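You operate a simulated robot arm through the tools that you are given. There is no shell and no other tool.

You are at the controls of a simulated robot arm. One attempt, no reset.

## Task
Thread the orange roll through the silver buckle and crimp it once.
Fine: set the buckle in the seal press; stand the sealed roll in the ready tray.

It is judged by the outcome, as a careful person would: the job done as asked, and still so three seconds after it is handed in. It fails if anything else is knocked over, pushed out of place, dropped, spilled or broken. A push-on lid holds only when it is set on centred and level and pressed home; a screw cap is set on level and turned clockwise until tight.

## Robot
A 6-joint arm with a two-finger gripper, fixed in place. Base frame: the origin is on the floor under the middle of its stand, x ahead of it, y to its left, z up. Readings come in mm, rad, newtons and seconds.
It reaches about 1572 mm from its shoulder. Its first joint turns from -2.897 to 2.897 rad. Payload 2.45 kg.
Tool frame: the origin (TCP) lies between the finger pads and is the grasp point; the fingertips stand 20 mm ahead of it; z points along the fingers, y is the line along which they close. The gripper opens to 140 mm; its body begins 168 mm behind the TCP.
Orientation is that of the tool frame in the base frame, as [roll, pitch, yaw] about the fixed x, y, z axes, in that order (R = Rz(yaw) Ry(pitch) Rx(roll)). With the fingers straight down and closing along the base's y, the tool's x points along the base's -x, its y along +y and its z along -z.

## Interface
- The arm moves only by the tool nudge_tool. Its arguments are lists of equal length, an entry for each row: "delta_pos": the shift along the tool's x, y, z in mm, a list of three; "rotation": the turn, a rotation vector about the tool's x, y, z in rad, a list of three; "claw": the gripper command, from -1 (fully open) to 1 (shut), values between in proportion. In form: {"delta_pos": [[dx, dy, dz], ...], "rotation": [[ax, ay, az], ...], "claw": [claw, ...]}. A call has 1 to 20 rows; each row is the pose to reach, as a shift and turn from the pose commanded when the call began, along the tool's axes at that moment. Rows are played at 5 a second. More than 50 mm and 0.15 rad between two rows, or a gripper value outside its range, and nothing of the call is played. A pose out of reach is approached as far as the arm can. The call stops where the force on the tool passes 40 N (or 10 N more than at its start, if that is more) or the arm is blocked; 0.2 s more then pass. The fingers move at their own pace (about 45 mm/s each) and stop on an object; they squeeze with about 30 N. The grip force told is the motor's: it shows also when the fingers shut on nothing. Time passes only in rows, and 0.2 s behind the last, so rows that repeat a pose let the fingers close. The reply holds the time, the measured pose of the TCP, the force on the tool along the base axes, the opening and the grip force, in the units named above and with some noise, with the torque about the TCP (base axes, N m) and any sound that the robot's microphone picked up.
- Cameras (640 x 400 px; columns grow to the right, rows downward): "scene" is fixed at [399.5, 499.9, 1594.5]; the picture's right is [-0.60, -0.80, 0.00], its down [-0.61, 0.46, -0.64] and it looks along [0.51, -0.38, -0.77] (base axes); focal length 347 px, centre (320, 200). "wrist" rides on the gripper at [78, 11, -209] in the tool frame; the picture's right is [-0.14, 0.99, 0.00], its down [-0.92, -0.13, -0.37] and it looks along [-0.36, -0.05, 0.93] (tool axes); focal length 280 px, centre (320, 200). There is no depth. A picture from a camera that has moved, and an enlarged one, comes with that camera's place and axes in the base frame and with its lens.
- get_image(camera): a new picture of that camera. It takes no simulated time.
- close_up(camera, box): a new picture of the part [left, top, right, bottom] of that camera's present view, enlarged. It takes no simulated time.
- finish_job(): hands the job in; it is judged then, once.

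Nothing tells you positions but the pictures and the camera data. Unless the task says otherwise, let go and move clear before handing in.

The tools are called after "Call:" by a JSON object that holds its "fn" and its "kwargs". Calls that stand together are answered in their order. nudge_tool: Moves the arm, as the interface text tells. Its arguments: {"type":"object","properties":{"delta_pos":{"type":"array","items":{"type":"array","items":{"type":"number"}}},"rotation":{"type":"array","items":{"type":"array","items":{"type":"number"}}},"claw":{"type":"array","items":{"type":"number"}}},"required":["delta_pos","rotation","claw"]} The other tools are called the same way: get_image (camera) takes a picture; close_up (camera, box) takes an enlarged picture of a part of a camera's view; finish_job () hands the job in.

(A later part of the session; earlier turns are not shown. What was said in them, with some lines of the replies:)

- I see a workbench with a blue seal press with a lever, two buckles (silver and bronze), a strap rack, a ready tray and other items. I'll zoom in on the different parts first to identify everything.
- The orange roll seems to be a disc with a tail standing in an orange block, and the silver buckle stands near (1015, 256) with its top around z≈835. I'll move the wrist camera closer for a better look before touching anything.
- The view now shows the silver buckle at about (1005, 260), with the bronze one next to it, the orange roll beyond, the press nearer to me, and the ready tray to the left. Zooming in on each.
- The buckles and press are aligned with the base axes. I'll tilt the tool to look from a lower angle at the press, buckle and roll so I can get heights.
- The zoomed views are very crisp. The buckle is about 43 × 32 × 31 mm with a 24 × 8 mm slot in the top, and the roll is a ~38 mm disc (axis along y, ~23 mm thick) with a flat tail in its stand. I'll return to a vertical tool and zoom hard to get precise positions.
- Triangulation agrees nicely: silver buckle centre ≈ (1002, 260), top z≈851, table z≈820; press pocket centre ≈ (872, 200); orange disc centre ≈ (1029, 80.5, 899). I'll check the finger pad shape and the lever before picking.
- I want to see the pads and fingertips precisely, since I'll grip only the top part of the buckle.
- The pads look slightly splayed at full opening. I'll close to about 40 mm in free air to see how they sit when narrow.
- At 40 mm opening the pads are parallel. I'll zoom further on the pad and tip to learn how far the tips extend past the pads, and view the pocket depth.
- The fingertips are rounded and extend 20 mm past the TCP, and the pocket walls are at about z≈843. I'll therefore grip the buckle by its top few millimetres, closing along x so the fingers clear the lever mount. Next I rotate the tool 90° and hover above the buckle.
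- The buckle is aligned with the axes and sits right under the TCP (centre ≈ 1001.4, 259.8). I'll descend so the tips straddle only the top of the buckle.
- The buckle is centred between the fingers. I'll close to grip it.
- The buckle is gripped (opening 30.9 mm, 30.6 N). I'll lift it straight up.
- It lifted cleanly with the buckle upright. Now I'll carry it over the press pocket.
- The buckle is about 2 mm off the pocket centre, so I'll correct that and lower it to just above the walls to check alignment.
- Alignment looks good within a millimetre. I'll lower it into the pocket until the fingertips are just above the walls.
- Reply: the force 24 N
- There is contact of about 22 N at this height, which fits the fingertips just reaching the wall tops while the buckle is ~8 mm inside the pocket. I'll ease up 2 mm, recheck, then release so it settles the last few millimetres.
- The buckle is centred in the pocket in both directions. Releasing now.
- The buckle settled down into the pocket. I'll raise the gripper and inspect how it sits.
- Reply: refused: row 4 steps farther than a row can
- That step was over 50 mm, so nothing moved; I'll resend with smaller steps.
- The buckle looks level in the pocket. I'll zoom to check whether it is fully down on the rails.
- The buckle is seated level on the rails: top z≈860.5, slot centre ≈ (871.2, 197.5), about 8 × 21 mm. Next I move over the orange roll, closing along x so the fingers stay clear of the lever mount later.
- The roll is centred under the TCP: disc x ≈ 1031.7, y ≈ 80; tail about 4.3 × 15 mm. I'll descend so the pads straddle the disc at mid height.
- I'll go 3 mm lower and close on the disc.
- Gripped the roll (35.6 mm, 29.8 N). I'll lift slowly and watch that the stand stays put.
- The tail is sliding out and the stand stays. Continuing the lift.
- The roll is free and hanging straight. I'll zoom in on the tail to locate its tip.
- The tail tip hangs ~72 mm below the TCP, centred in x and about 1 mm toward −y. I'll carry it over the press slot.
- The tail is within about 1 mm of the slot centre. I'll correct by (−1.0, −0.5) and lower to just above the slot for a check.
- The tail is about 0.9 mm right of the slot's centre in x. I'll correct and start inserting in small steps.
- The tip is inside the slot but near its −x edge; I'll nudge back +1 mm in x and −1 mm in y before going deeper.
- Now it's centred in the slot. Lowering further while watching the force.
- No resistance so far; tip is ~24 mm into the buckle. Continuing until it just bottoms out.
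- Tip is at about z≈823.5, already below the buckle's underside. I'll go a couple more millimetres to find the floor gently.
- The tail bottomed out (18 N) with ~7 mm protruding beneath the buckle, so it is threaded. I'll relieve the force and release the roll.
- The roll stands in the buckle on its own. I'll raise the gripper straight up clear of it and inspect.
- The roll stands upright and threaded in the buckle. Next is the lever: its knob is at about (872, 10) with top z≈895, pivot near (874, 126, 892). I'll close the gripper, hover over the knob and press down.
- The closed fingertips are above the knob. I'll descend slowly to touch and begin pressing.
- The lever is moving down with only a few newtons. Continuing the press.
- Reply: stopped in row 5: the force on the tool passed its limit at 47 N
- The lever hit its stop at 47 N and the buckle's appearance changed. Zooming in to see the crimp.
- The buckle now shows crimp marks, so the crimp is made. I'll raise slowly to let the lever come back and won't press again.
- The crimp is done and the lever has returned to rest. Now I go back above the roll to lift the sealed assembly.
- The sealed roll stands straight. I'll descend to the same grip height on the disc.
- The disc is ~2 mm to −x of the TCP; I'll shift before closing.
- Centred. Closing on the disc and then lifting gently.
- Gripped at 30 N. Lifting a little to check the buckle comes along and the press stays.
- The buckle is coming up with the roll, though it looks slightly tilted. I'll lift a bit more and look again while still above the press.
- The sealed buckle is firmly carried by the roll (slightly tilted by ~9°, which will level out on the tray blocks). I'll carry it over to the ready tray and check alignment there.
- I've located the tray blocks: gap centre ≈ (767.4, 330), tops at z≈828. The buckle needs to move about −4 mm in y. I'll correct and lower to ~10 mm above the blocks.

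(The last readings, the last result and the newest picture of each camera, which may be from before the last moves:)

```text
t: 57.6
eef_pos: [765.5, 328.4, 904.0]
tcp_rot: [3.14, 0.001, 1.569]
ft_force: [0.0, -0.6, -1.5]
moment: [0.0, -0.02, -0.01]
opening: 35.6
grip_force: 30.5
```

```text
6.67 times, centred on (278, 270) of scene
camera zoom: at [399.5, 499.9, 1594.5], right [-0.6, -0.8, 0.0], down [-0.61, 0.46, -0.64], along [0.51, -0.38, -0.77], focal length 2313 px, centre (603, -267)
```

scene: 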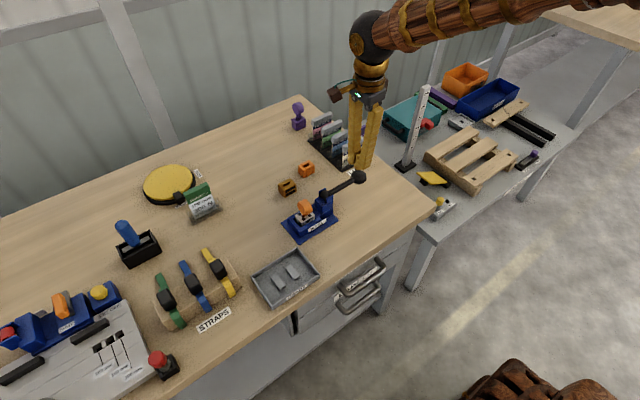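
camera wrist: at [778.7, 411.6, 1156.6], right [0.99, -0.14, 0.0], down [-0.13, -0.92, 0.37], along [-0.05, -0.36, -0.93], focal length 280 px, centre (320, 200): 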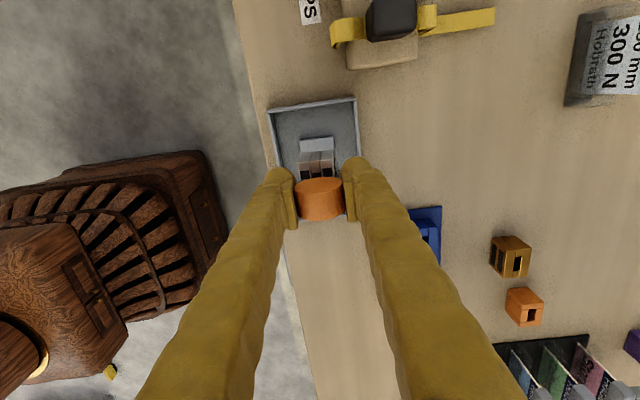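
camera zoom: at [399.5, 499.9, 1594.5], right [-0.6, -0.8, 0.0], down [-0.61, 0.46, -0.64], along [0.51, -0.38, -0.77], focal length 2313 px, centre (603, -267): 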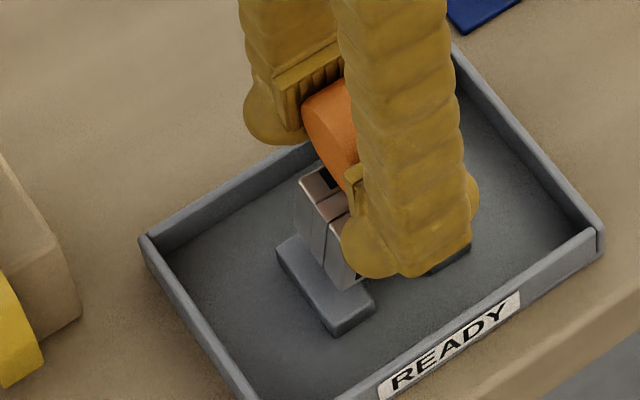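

Alignment is good: the buckle overlaps both blocks and the tail is in the gap. Lowering gently to contact.

Call:
{"fn": "nudge_tool", "kwargs": {"delta_pos": [[0, 0, 2], [0, 0, 4], [0, 0, 6], [0, 0, 8], [0, 0, 9], [0, 0, 9]], "rotation": [[0, 0, 0], [0, 0, 0], [0, 0, 0], [0, 0, 0], [0, 0, 0], [0, 0, 0]], "claw": [1, 1, 1, 1, 1, 1]}}

Call:
{"fn": "close_up", "kwargs": {"camera": "wrist", "box": [270, 100, 370, 190]}}

Call:
{"fn": "close_up", "kwargs": {"camera": "scene", "box": [255, 245, 305, 295]}}

```text
t: 59.0
eef_pos: [764.8, 326.9, 895.8]
tcp_rot: [3.14, 0.0, 1.568]
ft_force: [0.4, 3.5, 8.3]
moment: [0.22, -0.06, 0.01]
opening: 35.3
grip_force: 29.7
```

```text
4.44 times, centred on (320, 145) of wrist
camera zoom: at [776.9, 406.0, 1103.8], right [0.99, -0.14, 0.0], down [-0.13, -0.92, 0.37], along [-0.05, -0.36, -0.93], focal length 1246 px, centre (320, 444)
```

zoom: 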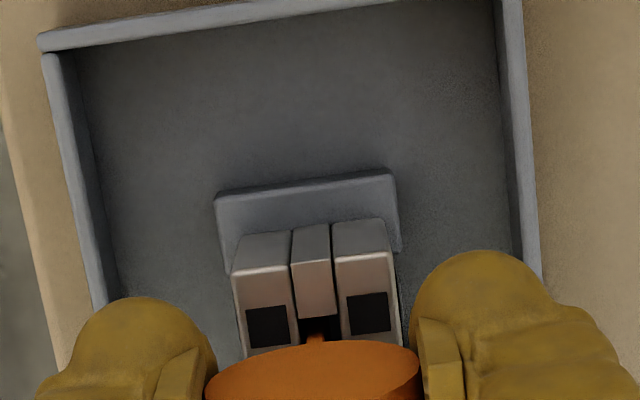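

```text
8.00 times, centred on (280, 270) of scene
camera zoom: at [399.5, 499.9, 1594.5], right [-0.6, -0.8, 0.0], down [-0.61, 0.46, -0.64], along [0.51, -0.38, -0.77], focal length 2776 px, centre (640, -360)
```

zoom: 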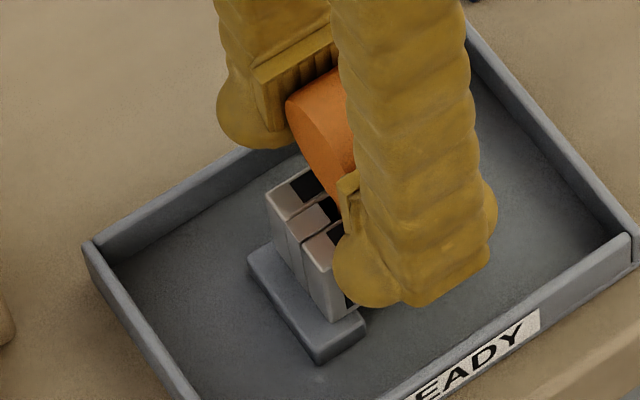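

Contact (8 N) and the buckle is leveling. Lowering another 2 mm to seat it flat.

Call:
{"fn": "nudge_tool", "kwargs": {"delta_pos": [[0, 0, 1], [0, 0, 2], [0, 0, 2]], "rotation": [[0, 0, 0], [0, 0, 0], [0, 0, 0]], "claw": [1, 1, 1]}}

Call:
{"fn": "close_up", "kwargs": {"camera": "wrist", "box": [270, 100, 370, 190]}}

Call:
{"fn": "close_up", "kwargs": {"camera": "scene", "box": [255, 245, 305, 295]}}

```text
t: 59.8
eef_pos: [766.0, 327.3, 895.3]
tcp_rot: [3.141, -0.002, 1.57]
ft_force: [0.1, 3.8, 34.0]
moment: [0.35, 0.0, -0.02]
opening: 35.8
grip_force: 30.2
```

```text
4.44 times, centred on (320, 145) of wrist
camera zoom: at [777.3, 405.2, 1102.1], right [0.99, -0.14, 0.0], down [-0.13, -0.92, 0.37], along [-0.05, -0.36, -0.93], focal length 1246 px, centre (320, 444)
```

zoom: 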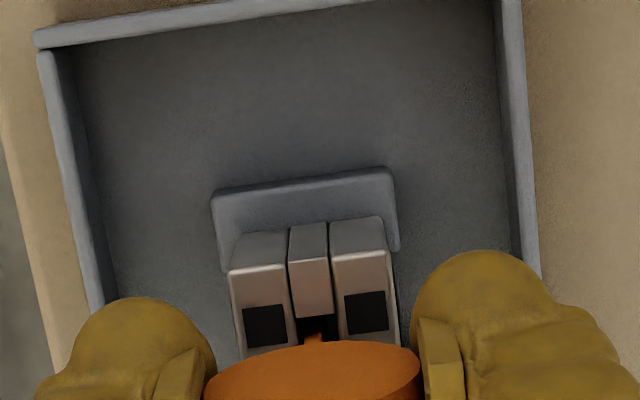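

```text
8.00 times, centred on (280, 270) of scene
camera zoom: at [399.5, 499.9, 1594.5], right [-0.6, -0.8, 0.0], down [-0.61, 0.46, -0.64], along [0.51, -0.38, -0.77], focal length 2776 px, centre (640, -360)
```

zoom: 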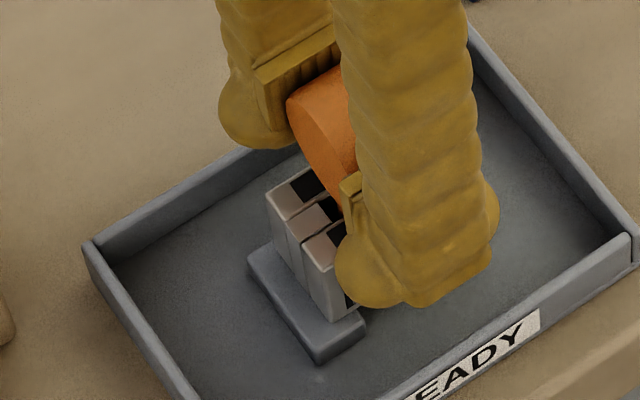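

Seated firmly (34 N). I'll relieve the force and check that it still stands level, then release.

Call:
{"fn": "nudge_tool", "kwargs": {"delta_pos": [[0, 0, -1], [0, 0, -1.8], [0, 0, -1.8], [0, 0, -1.8]], "rotation": [[0, 0, 0], [0, 0, 0], [0, 0, 0], [0, 0, 0]], "claw": [1, 1, 1, 1]}}

Call:
{"fn": "close_up", "kwargs": {"camera": "wrist", "box": [270, 100, 370, 190]}}

```text
t: 60.8
eef_pos: [765.1, 327.0, 895.4]
tcp_rot: [-3.142, 0.0, 1.567]
ft_force: [0.6, 0.0, -1.8]
moment: [-0.02, -0.03, 0.0]
opening: 35.4
grip_force: 30.1
```

```text
4.44 times, centred on (320, 145) of wrist
camera zoom: at [777.7, 405.9, 1102.4], right [0.99, -0.14, 0.0], down [-0.13, -0.92, 0.37], along [-0.05, -0.36, -0.93], focal length 1246 px, centre (320, 444)
```

zoom: 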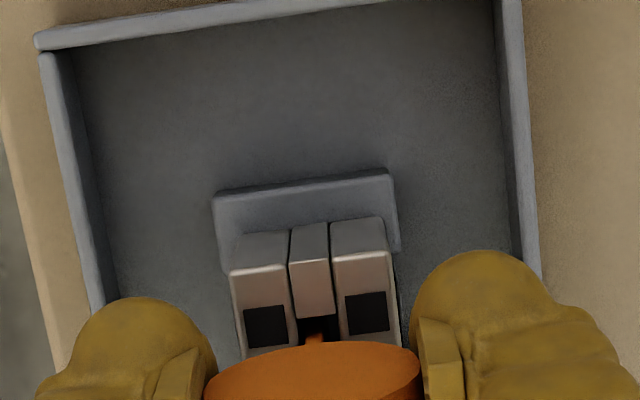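

It's level and barely loaded. Releasing now.

Call:
{"fn": "nudge_tool", "kwargs": {"delta_pos": [[0, 0, 0], [0, 0, 0], [0, 0, 0], [0, 0, 0], [0, 0, 0]], "rotation": [[0, 0, 0], [0, 0, 0], [0, 0, 0], [0, 0, 0], [0, 0, 0]], "claw": [0.4, 0.3, 0.1, 0.1, 0.1]}}

Call:
{"fn": "close_up", "kwargs": {"camera": "wrist", "box": [250, 90, 390, 220]}}

Call:
{"fn": "close_up", "kwargs": {"camera": "scene", "box": [250, 235, 310, 295]}}

```text
t: 62.0
eef_pos: [766.4, 327.9, 894.9]
tcp_rot: [3.139, 0.002, 1.568]
ft_force: [-0.3, -0.5, -0.6]
moment: [0.02, 0.0, -0.01]
opening: 63.2
grip_force: 0.1
```

```text
3.08 times, centred on (320, 155) of wrist
camera zoom: at [777.9, 405.9, 1103.2], right [0.99, -0.14, 0.0], down [-0.13, -0.92, 0.37], along [-0.05, -0.36, -0.93], focal length 863 px, centre (320, 338)
```

zoom: 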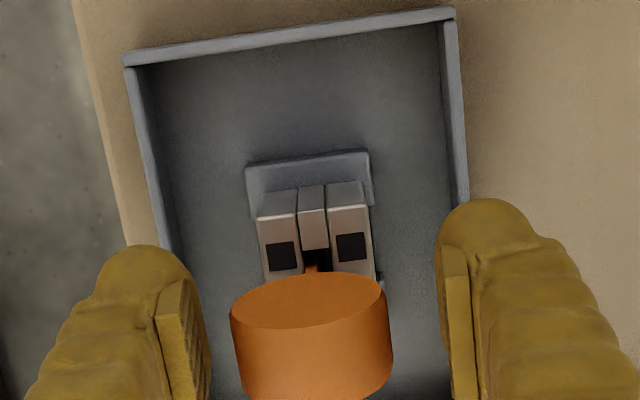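

```text
6.67 times, centred on (280, 265) of scene
camera zoom: at [399.5, 499.9, 1594.5], right [-0.6, -0.8, 0.0], down [-0.61, 0.46, -0.64], along [0.51, -0.38, -0.77], focal length 2313 px, centre (587, -233)
```

zoom: 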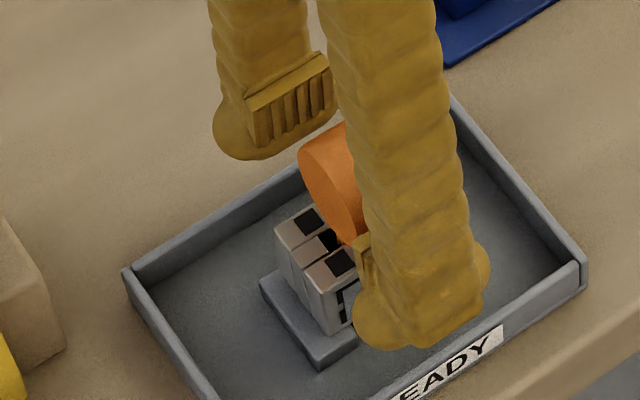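

The sealed roll stands on its own. Raising the gripper straight up and away.

Call:
{"fn": "nudge_tool", "kwargs": {"delta_pos": [[0, 0.5, -6], [0, 0.5, -18], [0, 0.5, -40], [0, 0.5, -70], [0, 0.5, -105], [0, 0.5, -105]], "rotation": [[0, 0, 0], [0, 0, 0], [0, 0, 0], [0, 0, 0], [0, 0, 0], [0, 0, 0]], "claw": [0.1, 0.1, 0.1, 0.1, 0.1, 0.1]}}

Call:
{"fn": "get_image", "kwargs": {"camera": "wrist"}}

Call:
{"fn": "close_up", "kwargs": {"camera": "scene", "box": [240, 230, 320, 310]}}

```text
t: 63.4
eef_pos: [765.4, 325.3, 998.4]
tcp_rot: [3.139, 0.002, 1.569]
ft_force: [0.0, -0.6, 0.7]
moment: [0.02, 0.0, 0.0]
opening: 62.8
grip_force: 0.1
```

```text
taken
camera wrist: at [776.7, 404.3, 1207.1], right [0.99, -0.14, 0.0], down [-0.13, -0.92, 0.37], along [-0.05, -0.36, -0.93], focal length 280 px, centre (320, 200)
```

wrist: 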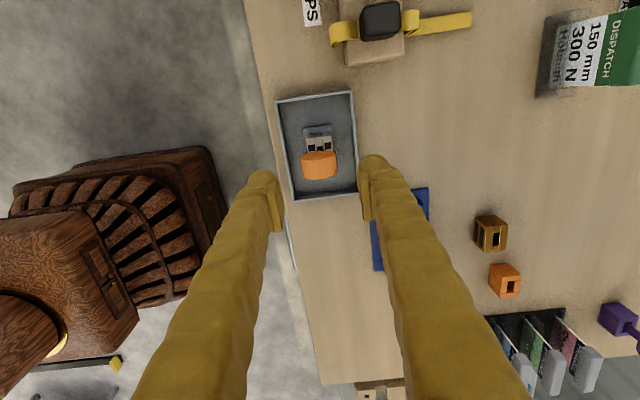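

```text
5.00 times, centred on (280, 270) of scene
camera zoom: at [399.5, 499.9, 1594.5], right [-0.6, -0.8, 0.0], down [-0.61, 0.46, -0.64], along [0.51, -0.38, -0.77], focal length 1735 px, centre (520, -150)
```

zoom: 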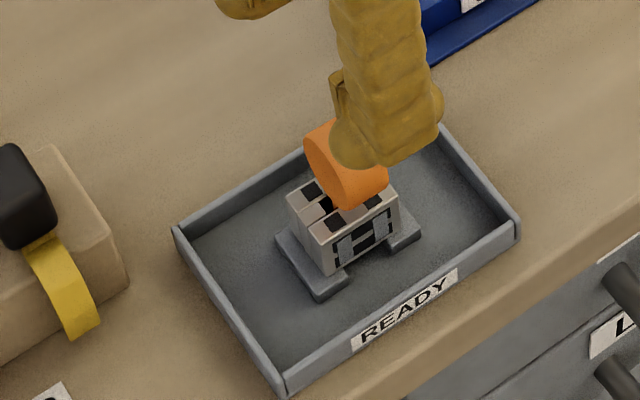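

The sealed roll stands on both blocks in the ready tray. I'll move the arm clear and take final check pictures.

Call:
{"fn": "nudge_tool", "kwargs": {"delta_pos": [[0, 0, -40], [-30, 15, -60], [-60, 40, -70], [-90, 65, -70], [-120, 90, -70], [-120, 90, -70], [-120, 90, -70]], "rotation": [[0, 0, 0], [0, 0, 0], [0, 0, 0], [0, 0, 0], [0, 0, 0], [0, 0, 0], [0, 0, 0]], "claw": [0.1, 0.1, 0.1, 0.1, 0.1, 0.1, 0.1]}}

Call:
{"fn": "get_image", "kwargs": {"camera": "scene"}}

Call:
{"fn": "close_up", "kwargs": {"camera": "scene", "box": [255, 240, 310, 295]}}

Call:
{"fn": "close_up", "kwargs": {"camera": "scene", "box": [270, 150, 370, 245]}}

Call:
{"fn": "get_image", "kwargs": {"camera": "wrist"}}

```text
t: 65.0
eef_pos: [858.5, 206.5, 1070.4]
tcp_rot: [3.139, 0.0, 1.571]
ft_force: [1.1, 0.9, -0.1]
moment: [-0.03, 0.05, 0.02]
opening: 63.1
grip_force: 0.0
```

```text
taken
```

scene: 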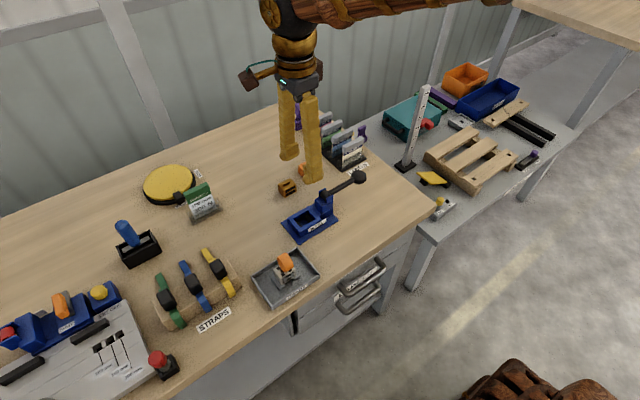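

```text
7.27 times, centred on (282, 268) of scene
camera zoom: at [399.5, 499.9, 1594.5], right [-0.6, -0.8, 0.0], down [-0.61, 0.46, -0.64], along [0.51, -0.38, -0.77], focal length 2523 px, centre (593, -291)
```

zoom: 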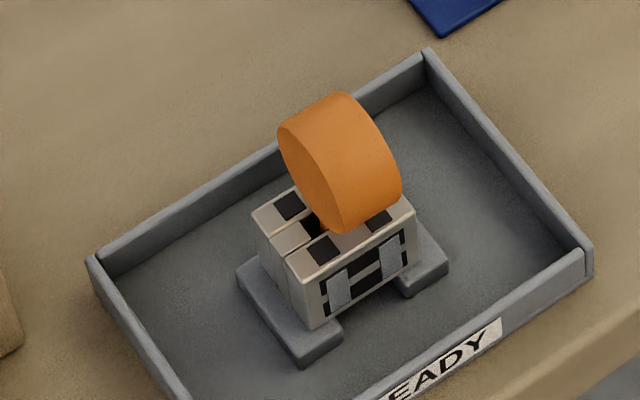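

```text
4.21 times, centred on (320, 198) of scene
camera zoom: at [399.5, 499.9, 1594.5], right [-0.6, -0.8, 0.0], down [-0.61, 0.46, -0.64], along [0.51, -0.38, -0.77], focal length 1461 px, centre (320, 210)
```

zoom: 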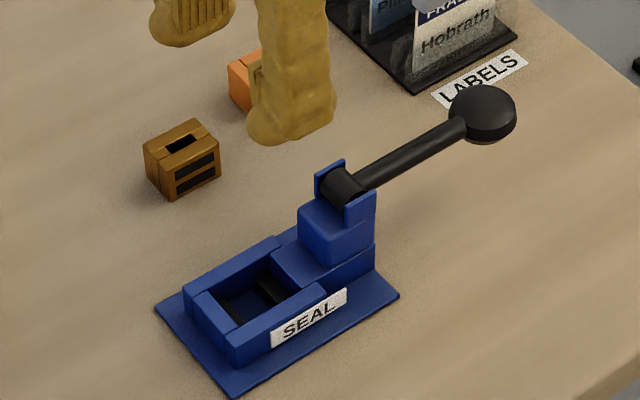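

```text
taken
camera wrist: at [870.7, 285.0, 1278.4], right [0.99, -0.14, 0.0], down [-0.13, -0.92, 0.37], along [-0.05, -0.36, -0.93], focal length 280 px, centre (320, 200)
```

wrist: 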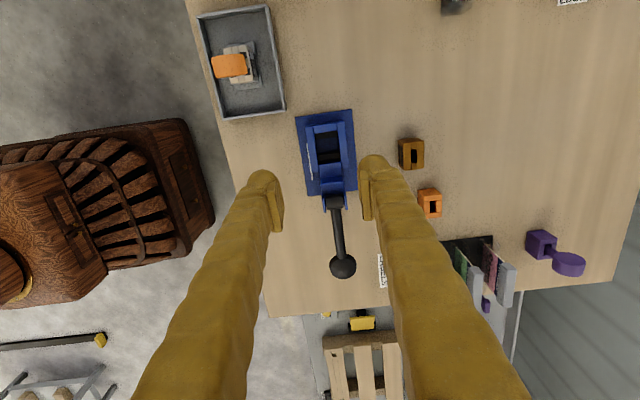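

Everything looks in place: sealed roll upright on both blocks, press and lever at rest, other items untouched. I'll wait a moment to confirm it's stable.

Call:
{"fn": "nudge_tool", "kwargs": {"delta_pos": [[0, 0, 0], [0, 0, 0], [0, 0, 0], [0, 0, 0], [0, 0, 0], [0, 0, 0], [0, 0, 0], [0, 0, 0], [0, 0, 0], [0, 0, 0]], "rotation": [[0, 0, 0], [0, 0, 0], [0, 0, 0], [0, 0, 0], [0, 0, 0], [0, 0, 0], [0, 0, 0], [0, 0, 0], [0, 0, 0], [0, 0, 0]], "claw": [0.1, 0.1, 0.1, 0.1, 0.1, 0.1, 0.1, 0.1, 0.1, 0.1]}}

Call:
{"fn": "close_up", "kwargs": {"camera": "scene", "box": [255, 240, 310, 295]}}

```text
t: 67.2
eef_pos: [858.8, 206.9, 1069.9]
tcp_rot: [3.141, 0.0, 1.571]
ft_force: [-0.6, -0.5, -0.6]
moment: [0.02, -0.02, 0.0]
opening: 63.0
grip_force: 0.0
```

```text
7.27 times, centred on (282, 268) of scene
camera zoom: at [399.5, 499.9, 1594.5], right [-0.6, -0.8, 0.0], down [-0.61, 0.46, -0.64], along [0.51, -0.38, -0.77], focal length 2523 px, centre (593, -291)
```

zoom: 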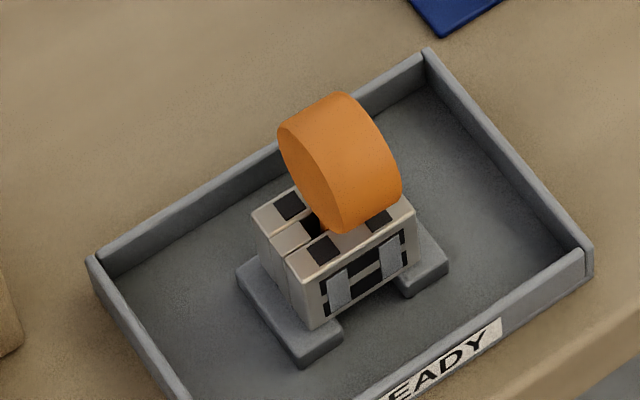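

The sealed roll hasn't moved over the two-second wait. It is standing on both blocks in the ready tray, and the arm is clear, so I'm handing the job in.

Call:
{"fn": "finish_job", "kwargs": {}}

```text
The job is handed in.
```

I threaded the orange roll through the silver buckle, crimped it once in the seal press, and stood the sealed roll in the ready tray. I've handed the job in.

- **Crimp:** I pressed the lever down once to its stop. The crimp marks appeared on the buckle, and the lever then returned to rest. The microphone picked up no sound.
- **Buckle in the press:** My fingertips reached the press walls before the buckle was fully down. I released it there and it dropped the last several millimetres onto the rails, where it sat level.
- **Lift from the press:** The buckle tilted about 9° on the tail as it came out, so the joint may not be fully rigid. It levelled when I set it on the tray blocks.
- **Final state:** The sealed roll stands upright on both tray blocks and did not move during a two-second check. Nothing else looked moved or knocked over in the final pictures.
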